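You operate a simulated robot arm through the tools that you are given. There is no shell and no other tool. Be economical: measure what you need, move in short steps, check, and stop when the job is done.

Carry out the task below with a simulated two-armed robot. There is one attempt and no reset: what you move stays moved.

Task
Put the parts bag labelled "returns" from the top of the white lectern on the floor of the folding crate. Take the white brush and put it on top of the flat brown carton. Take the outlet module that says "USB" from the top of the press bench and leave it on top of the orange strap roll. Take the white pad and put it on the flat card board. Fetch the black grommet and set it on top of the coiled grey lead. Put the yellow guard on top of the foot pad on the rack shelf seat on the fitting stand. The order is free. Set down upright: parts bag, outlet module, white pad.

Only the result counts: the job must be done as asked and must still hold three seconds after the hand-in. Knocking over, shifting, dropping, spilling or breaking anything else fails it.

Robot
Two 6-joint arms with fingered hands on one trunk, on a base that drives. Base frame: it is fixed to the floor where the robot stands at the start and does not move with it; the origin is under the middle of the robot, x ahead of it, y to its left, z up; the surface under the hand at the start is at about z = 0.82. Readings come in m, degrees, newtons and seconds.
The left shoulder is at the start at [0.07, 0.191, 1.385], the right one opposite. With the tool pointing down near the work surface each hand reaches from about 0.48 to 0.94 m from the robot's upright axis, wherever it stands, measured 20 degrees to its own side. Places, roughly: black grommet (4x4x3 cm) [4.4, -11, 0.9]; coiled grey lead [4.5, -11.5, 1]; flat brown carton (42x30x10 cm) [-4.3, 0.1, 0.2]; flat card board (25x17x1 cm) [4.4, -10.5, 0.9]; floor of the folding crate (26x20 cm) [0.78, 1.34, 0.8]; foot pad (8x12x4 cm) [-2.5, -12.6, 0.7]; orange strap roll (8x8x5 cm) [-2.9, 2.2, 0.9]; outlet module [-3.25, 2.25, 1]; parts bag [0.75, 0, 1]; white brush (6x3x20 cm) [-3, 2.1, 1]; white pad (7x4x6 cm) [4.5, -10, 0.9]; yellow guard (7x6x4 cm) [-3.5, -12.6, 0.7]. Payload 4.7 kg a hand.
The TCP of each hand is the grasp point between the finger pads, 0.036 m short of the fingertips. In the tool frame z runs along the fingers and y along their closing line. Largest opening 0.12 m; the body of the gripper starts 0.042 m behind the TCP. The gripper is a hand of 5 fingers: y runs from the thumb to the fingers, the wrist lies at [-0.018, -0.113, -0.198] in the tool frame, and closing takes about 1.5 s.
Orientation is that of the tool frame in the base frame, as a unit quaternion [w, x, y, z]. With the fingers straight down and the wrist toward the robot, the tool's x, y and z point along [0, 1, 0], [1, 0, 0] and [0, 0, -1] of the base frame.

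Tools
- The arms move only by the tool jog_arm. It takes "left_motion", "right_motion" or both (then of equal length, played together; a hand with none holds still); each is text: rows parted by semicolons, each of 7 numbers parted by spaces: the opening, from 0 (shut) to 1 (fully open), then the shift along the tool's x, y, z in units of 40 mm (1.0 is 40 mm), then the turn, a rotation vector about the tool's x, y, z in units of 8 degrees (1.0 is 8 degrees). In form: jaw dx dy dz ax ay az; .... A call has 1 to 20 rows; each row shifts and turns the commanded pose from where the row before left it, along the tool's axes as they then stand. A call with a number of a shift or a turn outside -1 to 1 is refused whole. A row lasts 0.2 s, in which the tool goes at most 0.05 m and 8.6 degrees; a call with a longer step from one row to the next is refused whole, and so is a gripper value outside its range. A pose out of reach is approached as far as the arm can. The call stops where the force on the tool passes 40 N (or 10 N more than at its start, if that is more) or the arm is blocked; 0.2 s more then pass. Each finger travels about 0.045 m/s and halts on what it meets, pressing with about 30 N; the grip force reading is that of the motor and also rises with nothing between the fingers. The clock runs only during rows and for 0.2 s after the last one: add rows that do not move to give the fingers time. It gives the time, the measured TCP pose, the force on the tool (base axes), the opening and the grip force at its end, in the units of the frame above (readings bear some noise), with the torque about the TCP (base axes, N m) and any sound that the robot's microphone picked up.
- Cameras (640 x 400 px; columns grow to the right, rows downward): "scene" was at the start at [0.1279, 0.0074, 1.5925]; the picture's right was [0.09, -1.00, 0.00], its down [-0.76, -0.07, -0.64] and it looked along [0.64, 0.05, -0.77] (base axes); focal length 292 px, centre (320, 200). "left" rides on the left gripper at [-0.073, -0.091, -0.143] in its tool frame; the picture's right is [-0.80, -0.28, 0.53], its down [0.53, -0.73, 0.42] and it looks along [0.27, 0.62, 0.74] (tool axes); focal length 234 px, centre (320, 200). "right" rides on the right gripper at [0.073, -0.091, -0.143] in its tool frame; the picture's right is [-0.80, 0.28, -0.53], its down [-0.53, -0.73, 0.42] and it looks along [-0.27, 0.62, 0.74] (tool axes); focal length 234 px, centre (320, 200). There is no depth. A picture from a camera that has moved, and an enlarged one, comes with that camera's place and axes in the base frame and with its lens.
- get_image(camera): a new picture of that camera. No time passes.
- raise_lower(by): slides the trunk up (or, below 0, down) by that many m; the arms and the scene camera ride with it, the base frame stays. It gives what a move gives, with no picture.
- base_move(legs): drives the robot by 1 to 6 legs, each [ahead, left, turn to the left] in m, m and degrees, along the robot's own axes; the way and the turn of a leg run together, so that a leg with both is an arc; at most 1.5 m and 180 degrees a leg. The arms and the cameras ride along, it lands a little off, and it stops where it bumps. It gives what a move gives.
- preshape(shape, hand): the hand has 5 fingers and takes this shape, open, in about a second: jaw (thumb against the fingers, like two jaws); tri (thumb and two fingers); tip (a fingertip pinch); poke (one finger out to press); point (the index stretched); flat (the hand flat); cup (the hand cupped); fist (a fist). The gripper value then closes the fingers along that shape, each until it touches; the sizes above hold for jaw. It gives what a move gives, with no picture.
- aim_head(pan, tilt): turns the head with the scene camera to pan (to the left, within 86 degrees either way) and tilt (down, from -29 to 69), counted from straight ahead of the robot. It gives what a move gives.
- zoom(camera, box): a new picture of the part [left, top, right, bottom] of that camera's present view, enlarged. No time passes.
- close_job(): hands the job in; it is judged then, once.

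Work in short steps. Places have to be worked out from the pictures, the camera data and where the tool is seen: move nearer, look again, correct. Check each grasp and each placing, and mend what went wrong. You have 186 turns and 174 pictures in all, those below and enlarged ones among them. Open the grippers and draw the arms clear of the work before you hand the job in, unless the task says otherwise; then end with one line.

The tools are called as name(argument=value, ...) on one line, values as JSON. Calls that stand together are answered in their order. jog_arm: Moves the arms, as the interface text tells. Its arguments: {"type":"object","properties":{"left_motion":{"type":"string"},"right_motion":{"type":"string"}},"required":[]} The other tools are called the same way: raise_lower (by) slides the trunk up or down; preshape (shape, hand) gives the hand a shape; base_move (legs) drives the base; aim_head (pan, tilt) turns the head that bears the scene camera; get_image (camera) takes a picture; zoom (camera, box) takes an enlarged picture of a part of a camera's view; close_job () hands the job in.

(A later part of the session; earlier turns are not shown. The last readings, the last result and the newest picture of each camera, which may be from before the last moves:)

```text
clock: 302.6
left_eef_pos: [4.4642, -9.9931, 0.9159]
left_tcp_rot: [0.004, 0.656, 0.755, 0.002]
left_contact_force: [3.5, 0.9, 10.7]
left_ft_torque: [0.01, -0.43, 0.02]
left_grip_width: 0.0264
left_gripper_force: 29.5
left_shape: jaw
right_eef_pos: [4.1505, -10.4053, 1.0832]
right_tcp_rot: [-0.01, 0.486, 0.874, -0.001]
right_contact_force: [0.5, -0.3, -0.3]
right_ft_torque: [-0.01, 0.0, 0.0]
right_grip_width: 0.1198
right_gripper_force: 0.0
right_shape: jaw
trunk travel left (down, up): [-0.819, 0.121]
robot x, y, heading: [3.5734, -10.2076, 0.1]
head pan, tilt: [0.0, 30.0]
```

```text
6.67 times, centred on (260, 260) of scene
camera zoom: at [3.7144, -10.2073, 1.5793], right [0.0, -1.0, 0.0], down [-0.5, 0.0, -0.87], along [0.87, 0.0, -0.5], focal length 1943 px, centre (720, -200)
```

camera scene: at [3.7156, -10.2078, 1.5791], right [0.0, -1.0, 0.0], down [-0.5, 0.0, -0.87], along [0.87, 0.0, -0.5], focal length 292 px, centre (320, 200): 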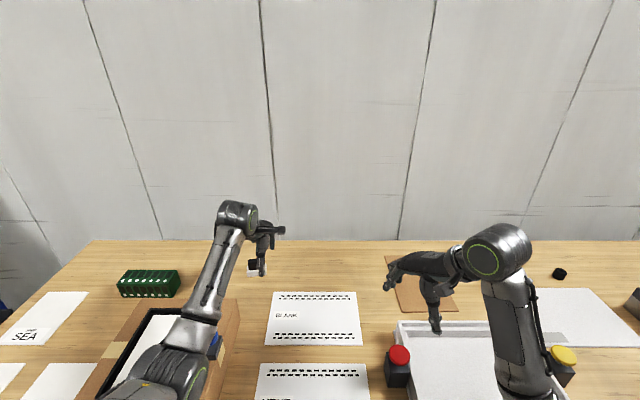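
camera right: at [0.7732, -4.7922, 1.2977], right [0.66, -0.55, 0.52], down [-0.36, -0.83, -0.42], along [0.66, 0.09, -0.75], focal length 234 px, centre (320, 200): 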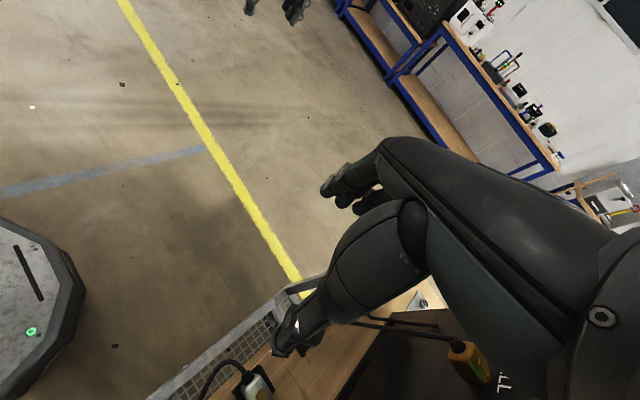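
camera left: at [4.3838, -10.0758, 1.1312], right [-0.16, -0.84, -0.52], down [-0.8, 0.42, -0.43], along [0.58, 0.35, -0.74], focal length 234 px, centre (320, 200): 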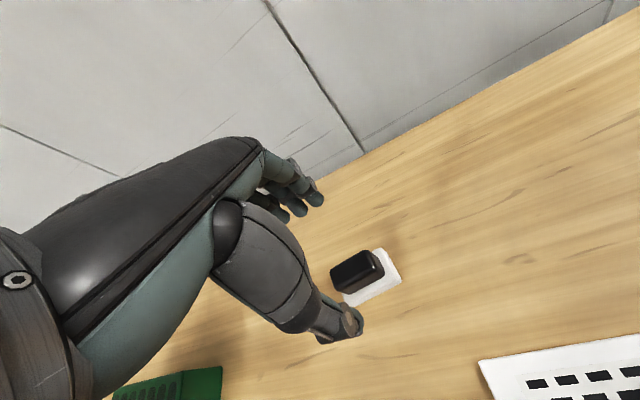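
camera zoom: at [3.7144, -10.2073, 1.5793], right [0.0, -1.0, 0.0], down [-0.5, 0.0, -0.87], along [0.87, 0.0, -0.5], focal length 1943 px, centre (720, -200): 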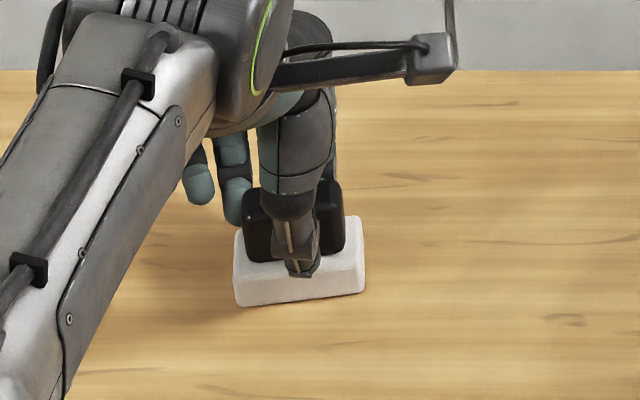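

Gripped by its black grip (26 mm). I lift and check.

jog_arm(left_motion="0 0 0 -0.3 0 0 0;0 0 0 -0.7 0 0 0;0 0 0 -0.9 0 0 0;0 0 0 -0.9 0 0 0;0 0 0 0 0 0 0")

zoom(camera="scene", box=[200, 190, 320, 280])

```text
clock: 303.8
left_eef_pos: [4.4607, -9.9912, 1.0235]
left_tcp_rot: [0.002, 0.655, 0.755, 0.0]
left_contact_force: [1.1, -0.6, -0.7]
left_ft_torque: [0.01, 0.0, 0.02]
left_grip_width: 0.0256
left_gripper_force: 29.6
left_shape: jaw
right_eef_pos: [4.1531, -10.4059, 1.0826]
right_tcp_rot: [-0.01, 0.486, 0.874, -0.002]
right_contact_force: [0.7, 0.3, 0.3]
right_ft_torque: [-0.01, 0.0, 0.01]
right_grip_width: 0.1198
right_gripper_force: 0.0
right_shape: jaw
trunk travel left (down, up): [-0.819, 0.121]
robot x, y, heading: [3.5741, -10.2105, 0.1]
head pan, tilt: [0.0, 30.0]
```

```text
4.44 times, centred on (260, 235) of scene
camera zoom: at [3.7161, -10.2069, 1.579], right [0.0, -1.0, 0.0], down [-0.5, 0.0, -0.87], along [0.87, 0.0, -0.5], focal length 1295 px, centre (587, 44)
```

zoom: 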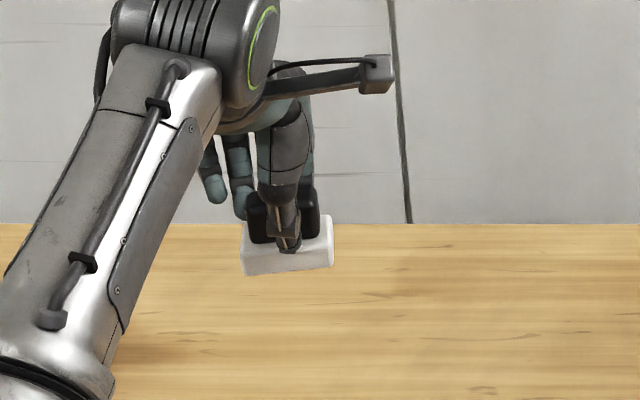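

Held level. I slide right 0.535 and back 0.045 to bring it over the card board.

base_move(legs=[[-0.045, -0.535, 0]])

get_image(camera="left")

get_image(camera="scene")

```text
clock: 306.9
left_eef_pos: [4.4166, -10.5336, 1.0227]
left_tcp_rot: [0.002, 0.659, 0.752, -0.001]
left_contact_force: [-0.3, 1.3, -1.3]
left_ft_torque: [-0.01, 0.01, 0.04]
left_grip_width: 0.0257
left_gripper_force: 31.0
left_shape: jaw
right_eef_pos: [4.1033, -10.9439, 1.0824]
right_tcp_rot: [-0.009, 0.49, 0.871, -0.002]
right_contact_force: [-0.1, -0.6, 0.7]
right_ft_torque: [-0.02, -0.05, 0.04]
right_grip_width: 0.12
right_gripper_force: 0.2
right_shape: jaw
trunk travel left (down, up): [-0.819, 0.121]
robot x, y, heading: [3.5267, -10.7397, -0.6]
head pan, tilt: [0.0, 30.0]
```

```text
55 pictures are left
camera left: at [4.3349, -10.6174, 1.1668], right [-0.17, -0.84, -0.52], down [-0.79, 0.43, -0.43], along [0.58, 0.34, -0.74], focal length 234 px, centre (320, 200)
```

left: 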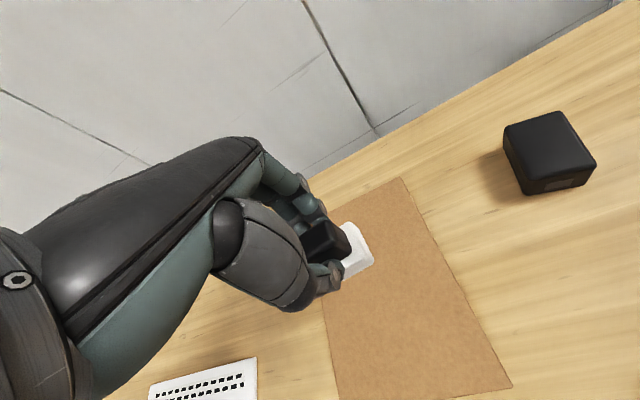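

```text
54 pictures are left
camera scene: at [3.6694, -10.7408, 1.579], right [-0.01, -1.0, 0.0], down [-0.5, 0.0, -0.87], along [0.87, -0.01, -0.5], focal length 292 px, centre (320, 200)
```

scene: 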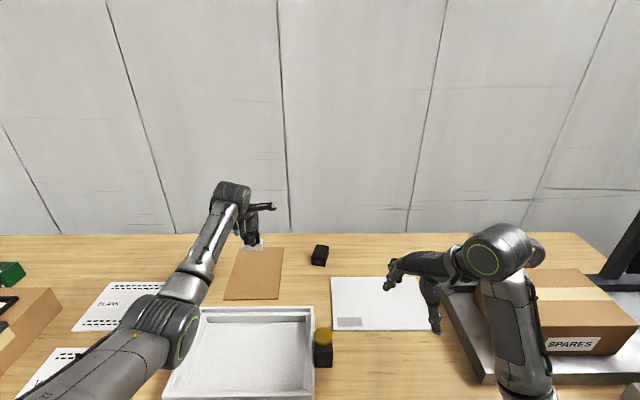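

Pad is right over the board's centre. I lower it, slower near the end.

jog_arm(left_motion="0 0 0 0.7 0 0 0;0 0 0 0.7 0 0 0;0 0 0 0.5 0 0 0;0 0 0 0.2 0 0 0;0 0 0 0 0 0 0")

zoom(camera="scene", box=[200, 200, 320, 310])

```text
clock: 308.1
left_eef_pos: [4.4168, -10.5337, 0.9393]
left_tcp_rot: [0.002, 0.659, 0.752, -0.001]
left_contact_force: [0.4, 0.3, -0.1]
left_ft_torque: [-0.02, -0.03, 0.02]
left_grip_width: 0.0257
left_gripper_force: 30.4
left_shape: jaw
right_eef_pos: [4.1037, -10.9447, 1.0824]
right_tcp_rot: [-0.01, 0.491, 0.871, -0.002]
right_contact_force: [-0.2, 0.2, -0.7]
right_ft_torque: [-0.01, 0.02, 0.01]
right_grip_width: 0.12
right_gripper_force: 0.0
right_shape: jaw
trunk travel left (down, up): [-0.819, 0.121]
robot x, y, heading: [3.5266, -10.7414, -0.5]
head pan, tilt: [0.0, 30.0]
```

```text
3.64 times, centred on (260, 255) of scene
camera zoom: at [3.6692, -10.7415, 1.579], right [-0.01, -1.0, 0.0], down [-0.5, 0.0, -0.87], along [0.87, -0.01, -0.5], focal length 1060 px, centre (538, 0)
```

zoom: 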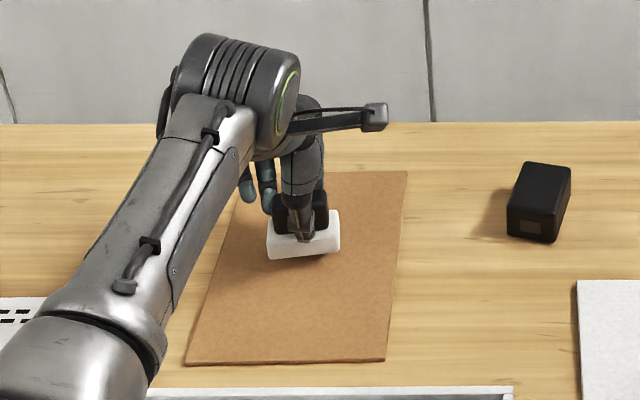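

jog_arm(left_motion="0 0 0 0.1 0 0 0;0 0 0 0.1 0 0 0;0 0 0 0.1 0 0 0;0 0 0 0 0 0 0")

```text
clock: 309.1
left_eef_pos: [4.4179, -10.5332, 0.928]
left_tcp_rot: [0.002, 0.659, 0.752, 0.0]
left_contact_force: [-0.6, -0.1, 0.4]
left_ft_torque: [0.02, 0.02, 0.01]
left_grip_width: 0.0257
left_gripper_force: 29.8
left_shape: jaw
right_eef_pos: [4.1048, -10.9444, 1.0828]
right_tcp_rot: [-0.009, 0.491, 0.871, -0.002]
right_contact_force: [-0.1, -0.2, -0.7]
right_ft_torque: [0.0, 0.01, 0.01]
right_grip_width: 0.1198
right_gripper_force: 0.1
right_shape: jaw
trunk travel left (down, up): [-0.819, 0.121]
robot x, y, heading: [3.5275, -10.739, -0.7]
head pan, tilt: [0.0, 30.0]
```

Not yet touching; I go on gently.

jog_arm(left_motion="0 0 0 0.1 0 0 0;0 0 0 0.05 0 0 0;0 0 0 0 0 0 0")

```text
clock: 309.9
left_eef_pos: [4.4174, -10.5339, 0.9222]
left_tcp_rot: [0.003, 0.659, 0.752, 0.0]
left_contact_force: [-0.7, 0.7, 1.6]
left_ft_torque: [-0.02, -0.05, -0.01]
left_grip_width: 0.0256
left_gripper_force: 30.2
left_shape: jaw
right_eef_pos: [4.1035, -10.9438, 1.0834]
right_tcp_rot: [-0.009, 0.49, 0.871, -0.002]
right_contact_force: [0.2, 0.2, 0.6]
right_ft_torque: [0.01, -0.01, -0.01]
right_grip_width: 0.1199
right_gripper_force: 0.1
right_shape: jaw
trunk travel left (down, up): [-0.819, 0.121]
robot x, y, heading: [3.5247, -10.74, -0.4]
head pan, tilt: [0.0, 30.0]
```

Touching. I open slightly, then rise and open fully.

jog_arm(left_motion="0.25 0 0 0 0 0 0;0.33 0 0 0 0 0 0;0.33 0 0 -0.1 0 0 0;0.36 0 0 -0.2 0 0 0;0.4 0 0 -0.3 0 0 0;0.5 0 0 -0.7 0 0 0;0.7 0 0 -0.9 0 0 0;0.7 0 0 -0.9 0 0 0;0.7 0 0 0 0 0 0")

zoom(camera="scene", box=[200, 200, 320, 310])

```text
clock: 311.9
left_eef_pos: [4.4168, -10.5345, 1.0451]
left_tcp_rot: [0.002, 0.659, 0.752, -0.001]
left_contact_force: [0.4, 0.3, 0.1]
left_ft_torque: [0.02, 0.0, 0.02]
left_grip_width: 0.0835
left_gripper_force: 0.1
left_shape: jaw
right_eef_pos: [4.1039, -10.9441, 1.0815]
right_tcp_rot: [-0.01, 0.491, 0.871, -0.001]
right_contact_force: [0.3, 0.1, -0.4]
right_ft_torque: [-0.02, 0.0, 0.02]
right_grip_width: 0.1198
right_gripper_force: 0.0
right_shape: jaw
trunk travel left (down, up): [-0.819, 0.121]
robot x, y, heading: [3.5291, -10.7392, -0.2]
head pan, tilt: [0.0, 30.0]
```

```text
3.64 times, centred on (260, 255) of scene
camera zoom: at [3.6695, -10.7412, 1.579], right [-0.01, -1.0, 0.0], down [-0.5, 0.0, -0.87], along [0.87, -0.01, -0.5], focal length 1060 px, centre (538, 0)
```

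zoom: 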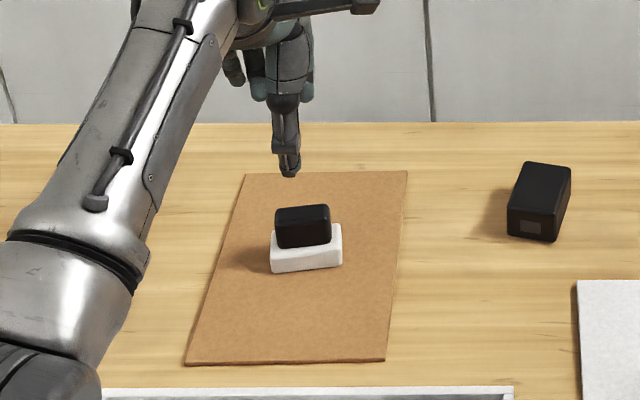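

Pad is upright on the board. Next the grommet with the right hand: I shift slightly and look with the right camera.

base_move(legs=[[0.045, -0.08, 0.2]])

get_image(camera="right")

get_image(camera="scene")

```text
clock: 313.0
left_eef_pos: [4.4577, -10.6079, 1.0451]
left_tcp_rot: [0.002, 0.657, 0.754, 0.0]
left_contact_force: [0.9, -0.3, -0.3]
left_ft_torque: [0.0, -0.01, 0.01]
left_grip_width: 0.0836
left_gripper_force: 0.1
left_shape: jaw
right_eef_pos: [4.1474, -11.0204, 1.0836]
right_tcp_rot: [-0.01, 0.489, 0.872, -0.001]
right_contact_force: [0.3, 0.4, 1.0]
right_ft_torque: [0.03, 0.01, -0.03]
right_grip_width: 0.1198
right_gripper_force: 0.1
right_shape: jaw
trunk travel left (down, up): [-0.819, 0.121]
robot x, y, heading: [3.5714, -10.8187, 0.0]
head pan, tilt: [0.0, 30.0]
```

```text
51 pictures are left
camera right: at [4.0346, -11.0078, 1.2289], right [0.67, -0.54, 0.51], down [-0.35, -0.83, -0.42], along [0.65, 0.1, -0.75], focal length 234 px, centre (320, 200)
```

right: 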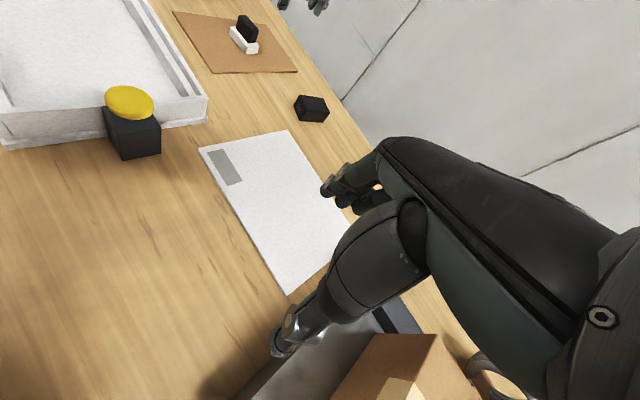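

```text
50 pictures are left
camera scene: at [3.7114, -10.8196, 1.5791], right [0.0, -1.0, 0.0], down [-0.5, 0.0, -0.87], along [0.87, 0.0, -0.5], focal length 292 px, centre (320, 200)
```

scene: 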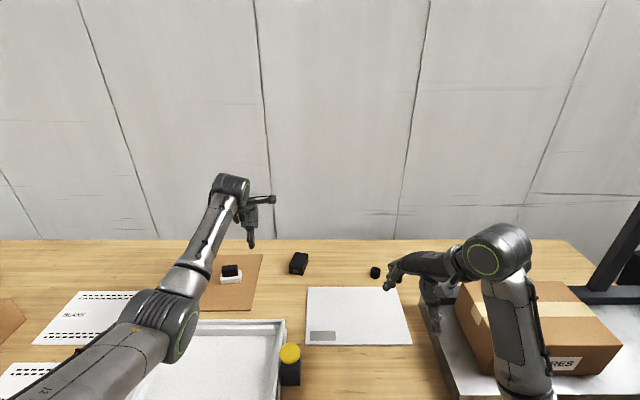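

Grommet is at about [4.437, −11.003]. I turn the right hand to nominal yaw and move it over the grommet.

jog_arm(right_motion="0.8 0 0 0 0 0 0.97;0.8 0 0 0 0 0 0.97;0.8 0 0 0 0 0 0.97;0.8 0 0 0 0 0 0.97;0.8 0.05 0.81 0 0 0 0;0.8 0.05 0.81 0 0 0 0;0.8 0.05 0.81 0 0 0 0;0.8 0.05 0.81 0 0 0 0;0.8 0.05 0.81 0 0 0 0;0.8 0.05 0.81 0 0 0 0;0.8 0.05 0.81 0 0 0 0;0.8 0.05 0.81 0 0 0 0;0.8 0.05 0.81 0 0 0 0;0.8 0 0 0 0 0 0")

get_image(camera="right")

get_image(camera="scene")

```text
clock: 316.0
left_eef_pos: [4.4584, -10.6105, 1.0458]
left_tcp_rot: [0.002, 0.657, 0.754, -0.001]
left_contact_force: [-0.4, -0.5, -0.4]
left_ft_torque: [0.01, 0.01, -0.02]
left_grip_width: 0.0835
left_gripper_force: 0.0
left_shape: jaw
right_eef_pos: [4.4637, -11.0125, 1.0483]
right_tcp_rot: [-0.009, 0.704, 0.71, -0.004]
right_contact_force: [-0.9, -0.2, -0.7]
right_ft_torque: [0.01, -0.01, 0.01]
right_grip_width: 0.0966
right_gripper_force: 0.1
right_shape: jaw
right hand out of reach, approached as far as the arm can: row 1, 2, 3, 4
trunk travel left (down, up): [-0.819, 0.121]
robot x, y, heading: [3.5702, -10.8245, -0.4]
head pan, tilt: [0.0, 30.0]
```

```text
49 pictures are left
camera right: at [4.3753, -10.9424, 1.1925], right [0.3, -0.81, 0.51], down [-0.74, -0.53, -0.42], along [0.61, -0.26, -0.75], focal length 234 px, centre (320, 200)
```

right: 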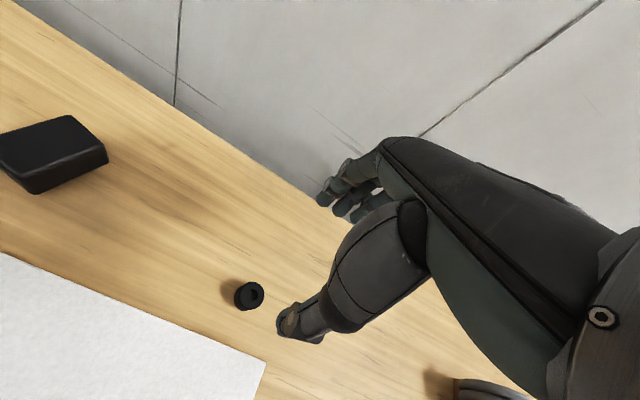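

```text
48 pictures are left
camera scene: at [3.7115, -10.821, 1.5791], right [0.0, -1.0, 0.0], down [-0.5, 0.0, -0.87], along [0.87, 0.0, -0.5], focal length 292 px, centre (320, 200)
```

scene: 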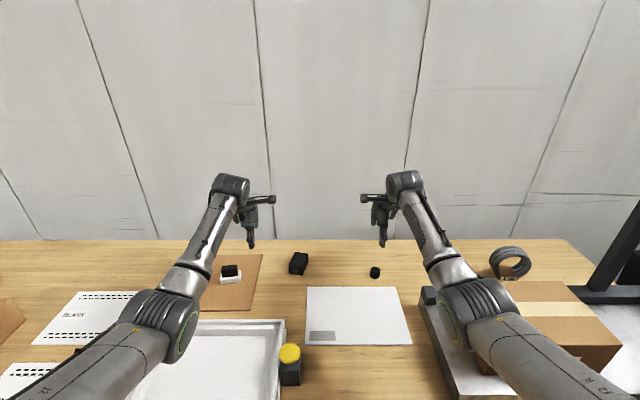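

zoom(camera="scene", box=[340, 230, 560, 350])

zoom(camera="scene", box=[470, 235, 550, 295])

```text
2.91 times, centred on (450, 290) of scene
camera zoom: at [3.7115, -10.821, 1.5791], right [0.0, -1.0, 0.0], down [-0.5, 0.0, -0.87], along [0.87, 0.0, -0.5], focal length 848 px, centre (-58, -62)
```

zoom: 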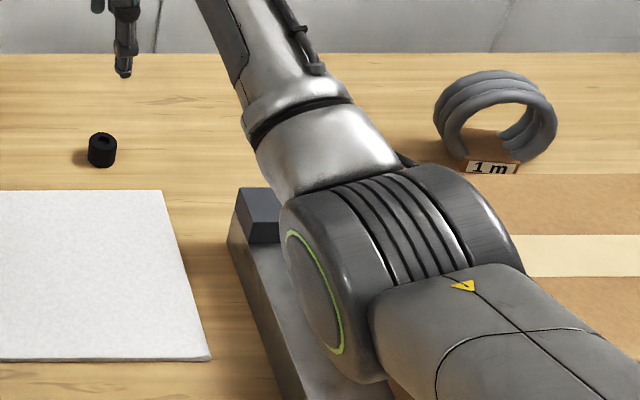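

```text
6.67 times, centred on (510, 265) of scene
camera zoom: at [3.7115, -10.821, 1.5791], right [0.0, -1.0, 0.0], down [-0.5, 0.0, -0.87], along [0.87, 0.0, -0.5], focal length 1943 px, centre (-947, -233)
```

zoom: 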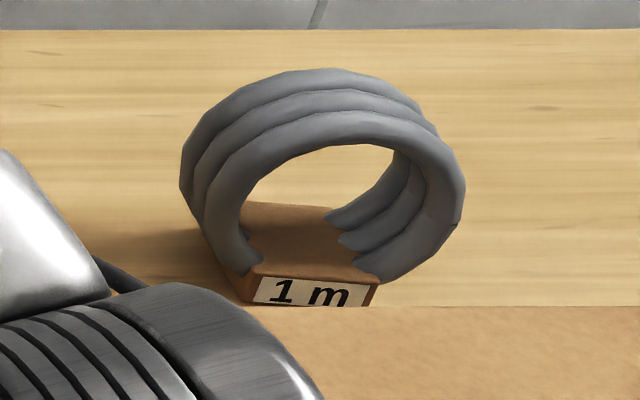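

The lead is an upright coil on a small block; its crown is near [4.436, −11.427, 0.985]. First I take the grommet: hand over it, then down to z≈0.907.

jog_arm(right_motion="0.7 0.08 -0.3 0.2 0 0 0;0.7 0.08 -0.3 0.2 0 0 0;0.7 0 0 0.9 0 0 0;0.7 0 0 0.8 0 0 0;0.7 0 0 0 0 0 0")

get_image(camera="right")

zoom(camera="scene", box=[340, 230, 420, 290])

```text
clock: 317.2
left_eef_pos: [4.4583, -10.6096, 1.0454]
left_tcp_rot: [0.002, 0.658, 0.753, -0.001]
left_contact_force: [0.3, 0.5, 0.9]
left_ft_torque: [0.01, 0.02, 0.0]
left_grip_width: 0.0837
left_gripper_force: 0.1
left_shape: jaw
right_eef_pos: [4.4363, -11.0054, 0.9619]
right_tcp_rot: [-0.009, 0.704, 0.71, -0.004]
right_contact_force: [-0.4, -1.0, 0.0]
right_ft_torque: [-0.07, 0.01, -0.03]
right_grip_width: 0.0843
right_gripper_force: 0.0
right_shape: jaw
trunk travel left (down, up): [-0.819, 0.121]
robot x, y, heading: [3.5701, -10.8202, -0.3]
head pan, tilt: [0.0, 30.0]
```

```text
45 pictures are left
camera right: at [4.3477, -10.9338, 1.1087], right [0.3, -0.81, 0.51], down [-0.74, -0.54, -0.42], along [0.61, -0.26, -0.75], focal length 234 px, centre (320, 200)
```

right: 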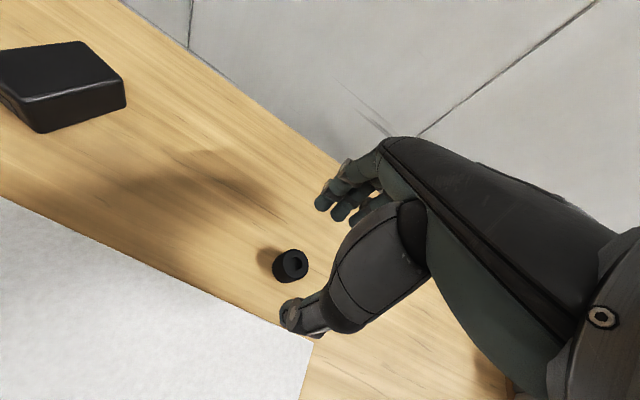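

```text
6.67 times, centred on (380, 260) of scene
camera zoom: at [3.7112, -10.8204, 1.5791], right [0.0, -1.0, 0.0], down [-0.5, 0.0, -0.87], along [0.87, 0.0, -0.5], focal length 1943 px, centre (-80, -200)
```

zoom: 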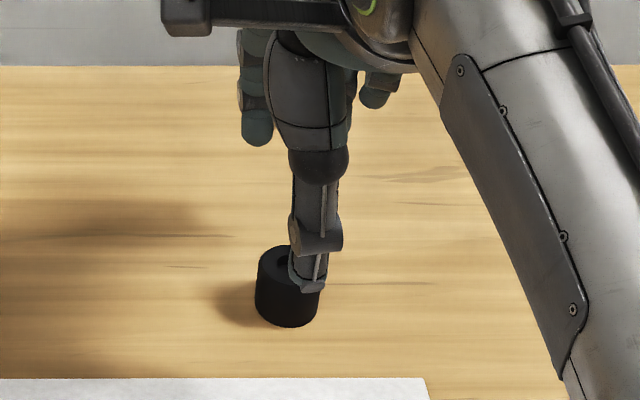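

Centred. Down 5.4 cm and close.

jog_arm(right_motion="0.7 0 0 0.6 0 0 0;0.7 0 0 0.5 0 0 0;0.7 0 0 0.25 0 0 0;0.7 0 0 0 0 0 0")

zoom(camera="right", box=[230, 180, 400, 360])

```text
clock: 318.2
left_eef_pos: [4.4585, -10.6102, 1.0441]
left_tcp_rot: [0.001, 0.658, 0.753, 0.0]
left_contact_force: [0.1, -0.3, 0.4]
left_ft_torque: [-0.04, 0.01, 0.03]
left_grip_width: 0.0837
left_gripper_force: 0.0
left_shape: jaw
right_eef_pos: [4.4364, -11.0045, 0.9088]
right_tcp_rot: [-0.009, 0.704, 0.71, -0.004]
right_contact_force: [-0.3, 0.5, 0.4]
right_ft_torque: [-0.03, 0.02, -0.04]
right_grip_width: 0.0842
right_gripper_force: 0.0
right_shape: jaw
trunk travel left (down, up): [-0.819, 0.121]
robot x, y, heading: [3.5721, -10.8249, -0.3]
head pan, tilt: [0.0, 30.0]
```

```text
2.22 times, centred on (315, 270) of right
camera zoom: at [4.3482, -10.9348, 1.0547], right [0.3, -0.81, 0.51], down [-0.74, -0.54, -0.41], along [0.61, -0.26, -0.75], focal length 520 px, centre (331, 44)
```

zoom: 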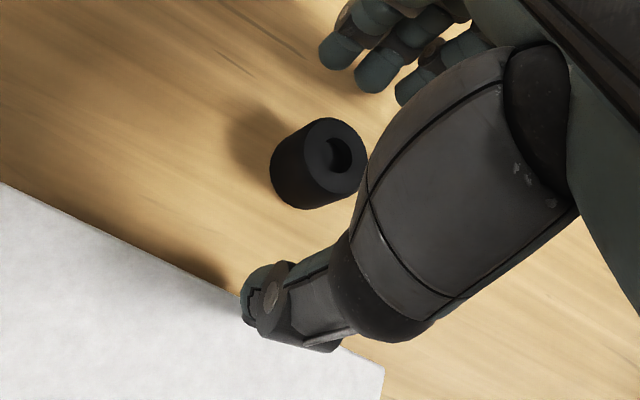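

jog_arm(right_motion="0 -0.08 0 0 0 0 0;0 0 0 0 0 0 0;0 0 0 0 0 0 0;0 0 0 0 0 0 0;0 0 0 0 0 0 0;0 0 0 0 0 0 0;0 0 0 0 0 0 0")

zoom(camera="right", box=[230, 180, 400, 360])

```text
clock: 319.8
left_eef_pos: [4.4589, -10.6107, 1.0446]
left_tcp_rot: [0.002, 0.657, 0.754, -0.001]
left_contact_force: [0.4, -0.2, 0.4]
left_ft_torque: [0.01, 0.01, -0.01]
left_grip_width: 0.0835
left_gripper_force: 0.1
left_shape: jaw
right_eef_pos: [4.4364, -11.0076, 0.9087]
right_tcp_rot: [-0.009, 0.704, 0.71, -0.004]
right_contact_force: [-0.5, -1.0, 0.1]
right_ft_torque: [-0.03, 0.01, 0.01]
right_grip_width: 0.0237
right_gripper_force: 29.9
right_shape: jaw
trunk travel left (down, up): [-0.819, 0.121]
robot x, y, heading: [3.5708, -10.8213, 0.2]
head pan, tilt: [0.0, 30.0]
```

```text
2.22 times, centred on (315, 270) of right
camera zoom: at [4.348, -10.9384, 1.0547], right [0.3, -0.81, 0.51], down [-0.74, -0.54, -0.41], along [0.61, -0.26, -0.75], focal length 520 px, centre (331, 44)
```

zoom: 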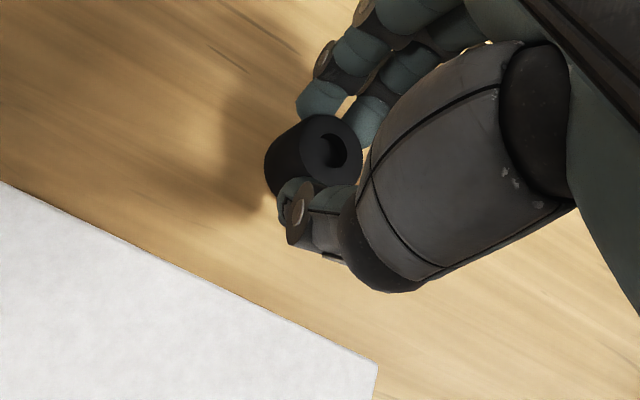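

Gripped. I lift and look.

jog_arm(right_motion="0 0 0 -0.3 0 0 0;0 0 0 -0.6 0 0 0;0 0 0 -0.9 0 0 0;0 0 0 -0.9 0 0 0;0 0 0 -0.9 0 0 0;0 0 0 -0.9 0 0 0;0 0 0 0 0 0 0")

zoom(camera="scene", box=[340, 160, 420, 290])

```text
clock: 321.4
left_eef_pos: [4.4592, -10.6103, 1.0444]
left_tcp_rot: [0.001, 0.657, 0.754, 0.0]
left_contact_force: [0.0, 0.1, 0.0]
left_ft_torque: [-0.03, -0.02, -0.03]
left_grip_width: 0.084
left_gripper_force: 0.0
left_shape: jaw
right_eef_pos: [4.4414, -11.0087, 1.0875]
right_tcp_rot: [-0.009, 0.704, 0.71, -0.005]
right_contact_force: [-0.8, -0.2, 0.6]
right_ft_torque: [0.0, -0.03, -0.01]
right_grip_width: 0.0237
right_gripper_force: 29.6
right_shape: jaw
trunk travel left (down, up): [-0.819, 0.121]
robot x, y, heading: [3.5699, -10.8191, -0.3]
head pan, tilt: [0.0, 30.0]
```

```text
3.08 times, centred on (380, 225) of scene
camera zoom: at [3.7123, -10.8208, 1.579], right [0.0, -1.0, 0.0], down [-0.5, 0.0, -0.87], along [0.87, 0.0, -0.5], focal length 897 px, centre (135, 123)
```

zoom: 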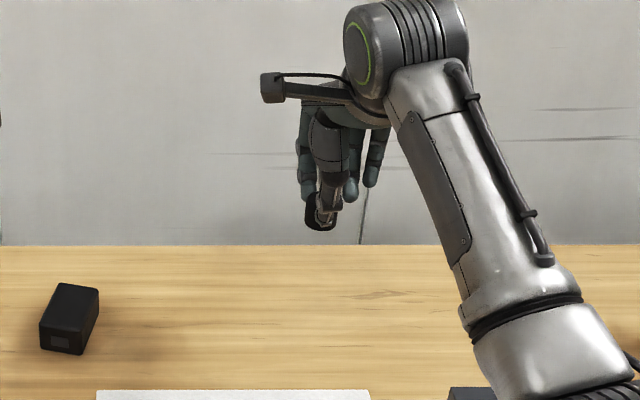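

Held. I raise the trunk 6 cm for clearance over the SPARES box and slide right toward the coil.

raise_lower(by=0.06)

base_move(legs=[[-0.03, -0.3, 0.2]])

get_image(camera="scene")

get_image(camera="right")

```text
clock: 322.4
left_eef_pos: [4.4589, -10.6097, 1.1037]
left_tcp_rot: [0.002, 0.658, 0.753, 0.0]
left_contact_force: [0.3, 0.3, 0.5]
left_ft_torque: [-0.03, -0.01, 0.01]
left_grip_width: 0.0835
left_gripper_force: 0.0
left_shape: jaw
right_eef_pos: [4.4422, -11.0079, 1.1471]
right_tcp_rot: [-0.009, 0.704, 0.71, -0.005]
right_contact_force: [-0.2, 0.8, -0.6]
right_ft_torque: [0.0, -0.02, 0.0]
right_grip_width: 0.0237
right_gripper_force: 29.7
right_shape: jaw
trunk travel left (down, up): [-0.879, 0.061]
robot x, y, heading: [3.5709, -10.8187, -0.3]
head pan, tilt: [0.0, 30.0]
```

```text
clock: 324.4
left_eef_pos: [4.426, -10.9099, 1.1047]
left_tcp_rot: [0.002, 0.656, 0.755, 0.0]
left_contact_force: [0.1, 0.2, 0.0]
left_ft_torque: [-0.01, 0.03, 0.0]
left_grip_width: 0.0836
left_gripper_force: 0.0
left_shape: jaw
right_eef_pos: [4.411, -11.3088, 1.1484]
right_tcp_rot: [-0.009, 0.702, 0.712, -0.005]
right_contact_force: [0.2, -0.5, -0.9]
right_ft_torque: [0.0, 0.0, 0.01]
right_grip_width: 0.0237
right_gripper_force: 30.2
right_shape: jaw
trunk travel left (down, up): [-0.879, 0.061]
robot x, y, heading: [3.5422, -11.1261, -0.2]
head pan, tilt: [0.0, 30.0]
```

```text
40 pictures are left
camera scene: at [3.6809, -11.1231, 1.639], right [0.0, -1.0, 0.0], down [-0.5, 0.0, -0.87], along [0.87, 0.0, -0.5], focal length 292 px, centre (320, 200)
```

scene: 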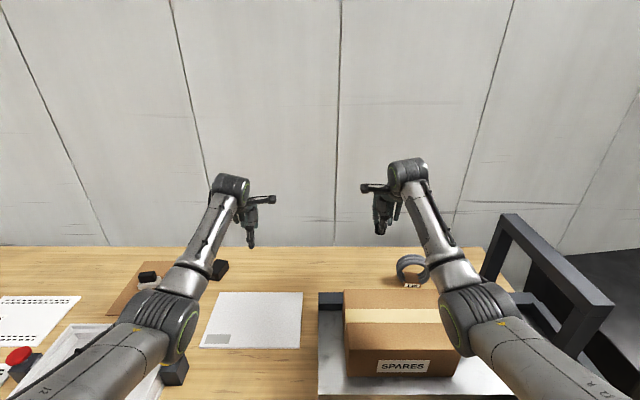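

```text
39 pictures are left
camera right: at [4.3225, -11.2385, 1.2932], right [0.3, -0.8, 0.51], down [-0.73, -0.54, -0.41], along [0.61, -0.25, -0.75], focal length 234 px, centre (320, 200)
```

right: 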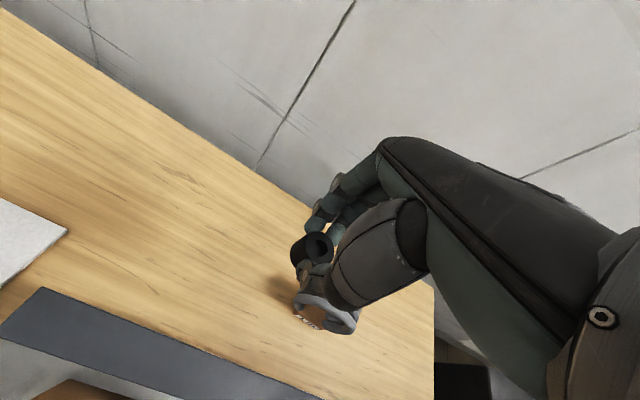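

zoom(camera="scene", box=[360, 180, 440, 300])

zoom(camera="right", box=[260, 210, 400, 350])

```text
3.33 times, centred on (400, 240) of scene
camera zoom: at [3.6809, -11.1231, 1.639], right [0.0, -1.0, 0.0], down [-0.5, 0.0, -0.87], along [0.87, 0.0, -0.5], focal length 972 px, centre (53, 67)
```

zoom: 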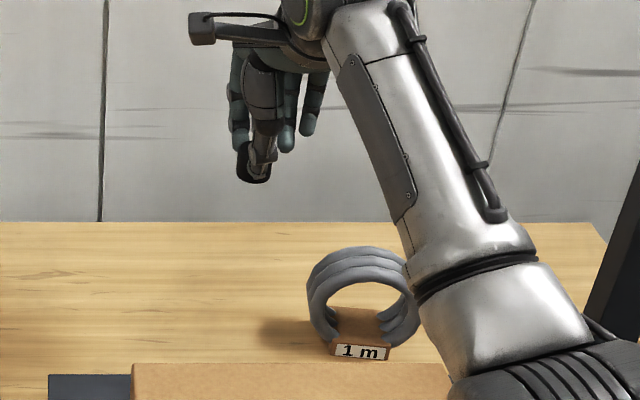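

```text
2.86 times, centred on (330, 280) of right
camera zoom: at [4.3225, -11.2385, 1.2932], right [0.3, -0.8, 0.51], down [-0.73, -0.54, -0.41], along [0.61, -0.25, -0.75], focal length 669 px, centre (291, -29)
```

zoom: 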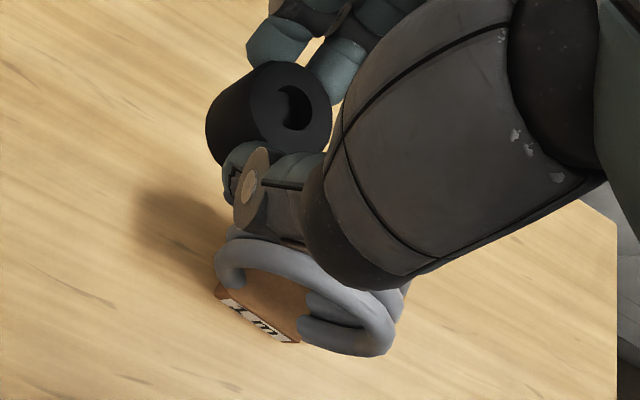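

Crown of the coil comes out at about [4.452, −11.443, 0.967]; its axis runs along x. I move the base so that the grommet is above it.

base_move(legs=[[0.035, -0.132, 0.2]])

zoom(camera="scene", box=[340, 180, 440, 300])

```text
clock: 325.7
left_eef_pos: [4.4594, -11.0316, 1.1039]
left_tcp_rot: [0.002, 0.653, 0.757, 0.0]
left_contact_force: [1.3, -0.3, 0.4]
left_ft_torque: [-0.04, -0.03, 0.0]
left_grip_width: 0.0835
left_gripper_force: 0.0
left_shape: jaw
right_eef_pos: [4.4471, -11.4287, 1.1474]
right_tcp_rot: [-0.009, 0.7, 0.714, -0.004]
right_contact_force: [-0.2, 1.0, 0.2]
right_ft_torque: [-0.03, 0.04, -0.03]
right_grip_width: 0.0235
right_gripper_force: 29.7
right_shape: jaw
trunk travel left (down, up): [-0.879, 0.061]
robot x, y, heading: [3.575, -11.255, 0.5]
head pan, tilt: [0.0, 30.0]
```

```text
3.33 times, centred on (390, 240) of scene
camera zoom: at [3.7152, -11.2508, 1.6391], right [0.01, -1.0, 0.0], down [-0.5, -0.01, -0.87], along [0.87, 0.01, -0.5], focal length 972 px, centre (87, 67)
```

zoom: 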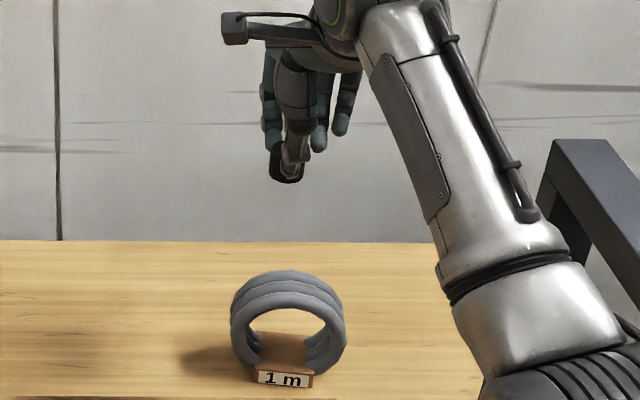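

I fine-adjust and lower to about 2 cm above the crown.

jog_arm(right_motion="0 -0.36 0.17 0 0 0 0;0 0 0 0.8 0 0 0;0 0 0 0.8 0 0 0;0 0 0 0.8 0 0 0;0 0 0 0.4 0 0 0;0 0 0 0 0 0 0")

zoom(camera="scene", box=[350, 230, 420, 300])

zoom(camera="right", box=[240, 200, 400, 360])

```text
clock: 327.1
left_eef_pos: [4.4601, -11.0332, 1.1047]
left_tcp_rot: [0.001, 0.653, 0.757, 0.0]
left_contact_force: [-0.3, 0.5, -0.5]
left_ft_torque: [0.0, -0.02, 0.01]
left_grip_width: 0.0835
left_gripper_force: 0.0
left_shape: jaw
right_eef_pos: [4.4532, -11.4445, 1.0346]
right_tcp_rot: [-0.01, 0.7, 0.714, -0.003]
right_contact_force: [-0.2, -1.0, -0.5]
right_ft_torque: [-0.01, 0.0, 0.03]
right_grip_width: 0.0234
right_gripper_force: 29.7
right_shape: jaw
trunk travel left (down, up): [-0.879, 0.061]
robot x, y, heading: [3.5721, -11.2523, 0.3]
head pan, tilt: [0.0, 30.0]
```

```text
5.71 times, centred on (385, 265) of scene
camera zoom: at [3.7159, -11.253, 1.639], right [0.01, -1.0, 0.0], down [-0.5, 0.0, -0.87], along [0.87, 0.01, -0.5], focal length 1666 px, centre (-51, -171)
```

zoom: 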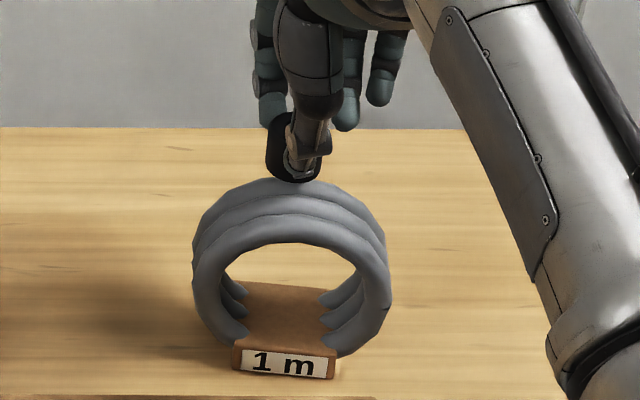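

```text
2.50 times, centred on (320, 280) of right
camera zoom: at [4.3634, -11.3762, 1.1802], right [0.31, -0.8, 0.51], down [-0.73, -0.54, -0.42], along [0.61, -0.25, -0.75], focal length 585 px, centre (320, 0)
```

zoom: 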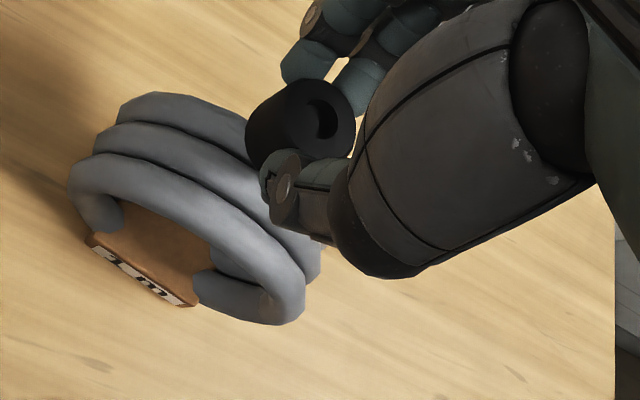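

Aligned over the crown in both views (within a few mm). I nudge 3 mm left and lower in small steps.

jog_arm(right_motion="0 0.08 0 0.2 0 0 0;0 0 0 0.15 0 0 0;0 0 0 0 0 0 0")

zoom(camera="scene", box=[360, 240, 410, 290])

```text
clock: 327.9
left_eef_pos: [4.4576, -11.0338, 1.1059]
left_tcp_rot: [0.002, 0.653, 0.757, 0.0]
left_contact_force: [-0.4, -0.4, 0.7]
left_ft_torque: [0.0, -0.01, 0.0]
left_grip_width: 0.0835
left_gripper_force: 0.1
left_shape: jaw
right_eef_pos: [4.4518, -11.4415, 1.0235]
right_tcp_rot: [-0.008, 0.7, 0.714, -0.003]
right_contact_force: [-0.9, -0.4, 9.3]
right_ft_torque: [-0.04, -0.04, 0.02]
right_grip_width: 0.0241
right_gripper_force: 30.2
right_shape: jaw
trunk travel left (down, up): [-0.879, 0.061]
robot x, y, heading: [3.5744, -11.2545, 0.4]
head pan, tilt: [0.0, 30.0]
```

```text
8.00 times, centred on (385, 265) of scene
camera zoom: at [3.7142, -11.2525, 1.6393], right [0.01, -1.0, 0.0], down [-0.5, 0.0, -0.87], along [0.87, 0.01, -0.5], focal length 2332 px, centre (-200, -320)
```

zoom: 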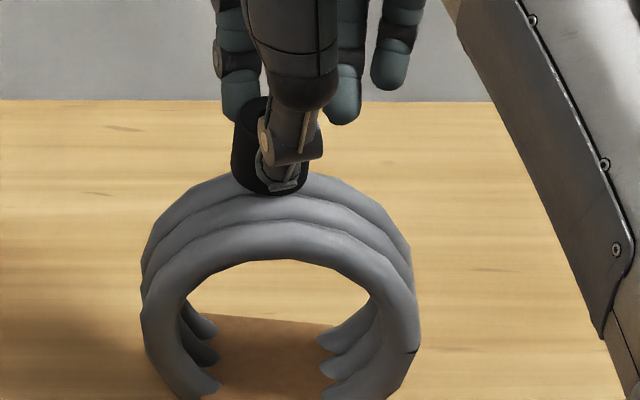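

Contact at z=1.0235: so the crown is at z≈0.98 and the grommet is ~1.5 cm too far back. I lift 8 mm, shift 15 mm toward me and lower again.

jog_arm(right_motion="0 0 0 -0.25 0 0 0;0 -0.03 -0.38 0 0 0 0;0 0 0 0.1 0 0 0;0 0 0 0.05 0 0 0;0 0 0 0 0 0 0")

zoom(camera="scene", box=[360, 240, 410, 290])

zoom(camera="right", box=[240, 200, 400, 360])

```text
clock: 329.1
left_eef_pos: [4.4594, -11.0326, 1.1042]
left_tcp_rot: [0.001, 0.653, 0.757, 0.001]
left_contact_force: [-0.4, -0.9, 0.7]
left_ft_torque: [-0.01, -0.04, -0.02]
left_grip_width: 0.0835
left_gripper_force: 0.0
left_shape: jaw
right_eef_pos: [4.437, -11.4433, 1.0265]
right_tcp_rot: [-0.01, 0.7, 0.714, -0.003]
right_contact_force: [0.4, 0.9, 0.3]
right_ft_torque: [0.04, 0.02, 0.0]
right_grip_width: 0.0238
right_gripper_force: 30.2
right_shape: jaw
trunk travel left (down, up): [-0.879, 0.061]
robot x, y, heading: [3.5741, -11.2571, 0.4]
head pan, tilt: [0.0, 30.0]
```

```text
8.00 times, centred on (385, 265) of scene
camera zoom: at [3.7152, -11.2529, 1.6391], right [0.01, -1.0, 0.0], down [-0.5, 0.0, -0.87], along [0.87, 0.01, -0.5], focal length 2332 px, centre (-200, -320)
```

zoom: 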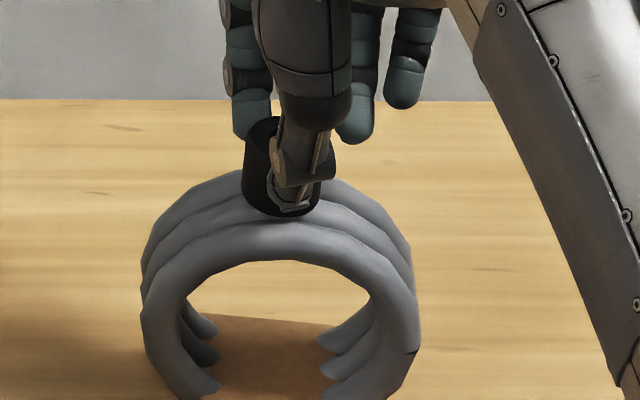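

```text
2.50 times, centred on (320, 280) of right
camera zoom: at [4.3479, -11.3736, 1.1724], right [0.31, -0.8, 0.51], down [-0.73, -0.54, -0.42], along [0.61, -0.25, -0.75], focal length 585 px, centre (320, 0)
```

zoom: 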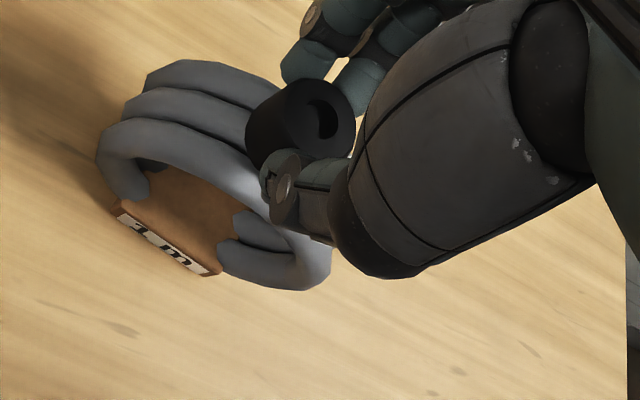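

Nearly centred; another 5 mm toward me, then lower to contact.

jog_arm(right_motion="0 0 -0.13 0 0 0 0;0 0 0 0.08 0 0 0;0 0 0 0.05 0 0 0;0 0 0 0 0 0 0")

zoom(camera="scene", box=[360, 240, 410, 290])

```text
clock: 330.1
left_eef_pos: [4.4582, -11.0333, 1.1049]
left_tcp_rot: [0.002, 0.653, 0.758, 0.0]
left_contact_force: [-0.3, 0.0, 0.2]
left_ft_torque: [0.0, -0.01, 0.0]
left_grip_width: 0.0836
left_gripper_force: 0.0
left_shape: jaw
right_eef_pos: [4.4312, -11.4427, 1.0247]
right_tcp_rot: [-0.007, 0.699, 0.715, -0.002]
right_contact_force: [1.2, 0.3, 12.5]
right_ft_torque: [-0.03, -0.2, -0.03]
right_grip_width: 0.0238
right_gripper_force: 29.8
right_shape: jaw
trunk travel left (down, up): [-0.879, 0.061]
robot x, y, heading: [3.5723, -11.2543, 0.3]
head pan, tilt: [0.0, 30.0]
```

```text
8.00 times, centred on (385, 265) of scene
camera zoom: at [3.7137, -11.2526, 1.6394], right [0.01, -1.0, 0.0], down [-0.5, 0.0, -0.87], along [0.87, 0.01, -0.5], focal length 2332 px, centre (-200, -320)
```

zoom: 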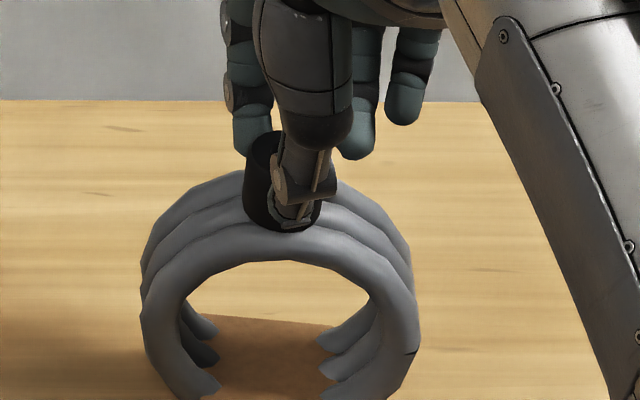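

In place on the crown. I ease off 2 mm, open gently, and look before leaving.

jog_arm(right_motion="0 0 0 -0.05 0 0 0;0.22 0 0 0 0 0 0;0.3 0 0 0 0 0 0;0.4 0 0 0 0 0 0;0.5 0 0 0 0 0 0;0.5 0 0 0 0 0 0")

zoom(camera="scene", box=[360, 240, 410, 290])

```text
clock: 331.5
left_eef_pos: [4.4607, -11.0329, 1.1041]
left_tcp_rot: [0.001, 0.653, 0.757, 0.0]
left_contact_force: [0.0, -0.4, -0.6]
left_ft_torque: [0.03, -0.01, 0.04]
left_grip_width: 0.0834
left_gripper_force: 0.1
left_shape: jaw
right_eef_pos: [4.4321, -11.443, 1.0227]
right_tcp_rot: [-0.01, 0.699, 0.715, -0.004]
right_contact_force: [0.4, 0.9, -0.3]
right_ft_torque: [-0.01, 0.0, 0.0]
right_grip_width: 0.0595
right_gripper_force: 0.1
right_shape: jaw
trunk travel left (down, up): [-0.879, 0.061]
robot x, y, heading: [3.5765, -11.2546, 0.5]
head pan, tilt: [0.0, 30.0]
```

```text
8.00 times, centred on (385, 265) of scene
camera zoom: at [3.7163, -11.2529, 1.639], right [0.01, -1.0, 0.0], down [-0.5, 0.0, -0.87], along [0.87, 0.01, -0.5], focal length 2332 px, centre (-200, -320)
```

zoom: 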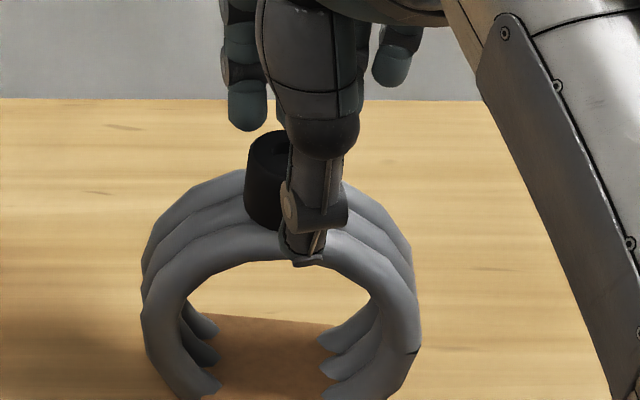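

It stays. I raise the hand straight up and verify.

jog_arm(right_motion="0.5 0 0 -0.2 0 0 0;0.5 0 0 -0.4 0 0 0;0.5 0 0 -0.8 0 0 0;0.5 0 0 -0.9 0 0 0;0.5 0 0 -0.9 0 0 0;0.5 0 0 0 0 0 0;0.5 0 0 0 0 0 0")

zoom(camera="scene", box=[350, 220, 420, 290])

```text
clock: 333.1
left_eef_pos: [4.4589, -11.0328, 1.1053]
left_tcp_rot: [0.002, 0.652, 0.758, -0.001]
left_contact_force: [0.1, -0.4, -0.4]
left_ft_torque: [0.01, 0.02, -0.02]
left_grip_width: 0.0836
left_gripper_force: 0.0
left_shape: jaw
right_eef_pos: [4.4332, -11.4432, 1.15]
right_tcp_rot: [-0.009, 0.7, 0.714, -0.004]
right_contact_force: [-0.2, 0.0, 0.4]
right_ft_torque: [-0.01, -0.03, -0.04]
right_grip_width: 0.0595
right_gripper_force: 0.1
right_shape: jaw
trunk travel left (down, up): [-0.879, 0.061]
robot x, y, heading: [3.5744, -11.2543, 0.6]
head pan, tilt: [0.0, 30.0]
```

```text
5.71 times, centred on (385, 255) of scene
camera zoom: at [3.716, -11.2528, 1.639], right [0.01, -1.0, 0.0], down [-0.5, 0.0, -0.87], along [0.87, 0.01, -0.5], focal length 1666 px, centre (-51, -114)
```

zoom: 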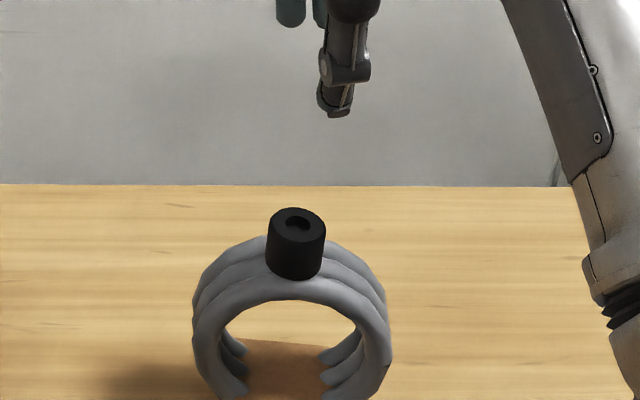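

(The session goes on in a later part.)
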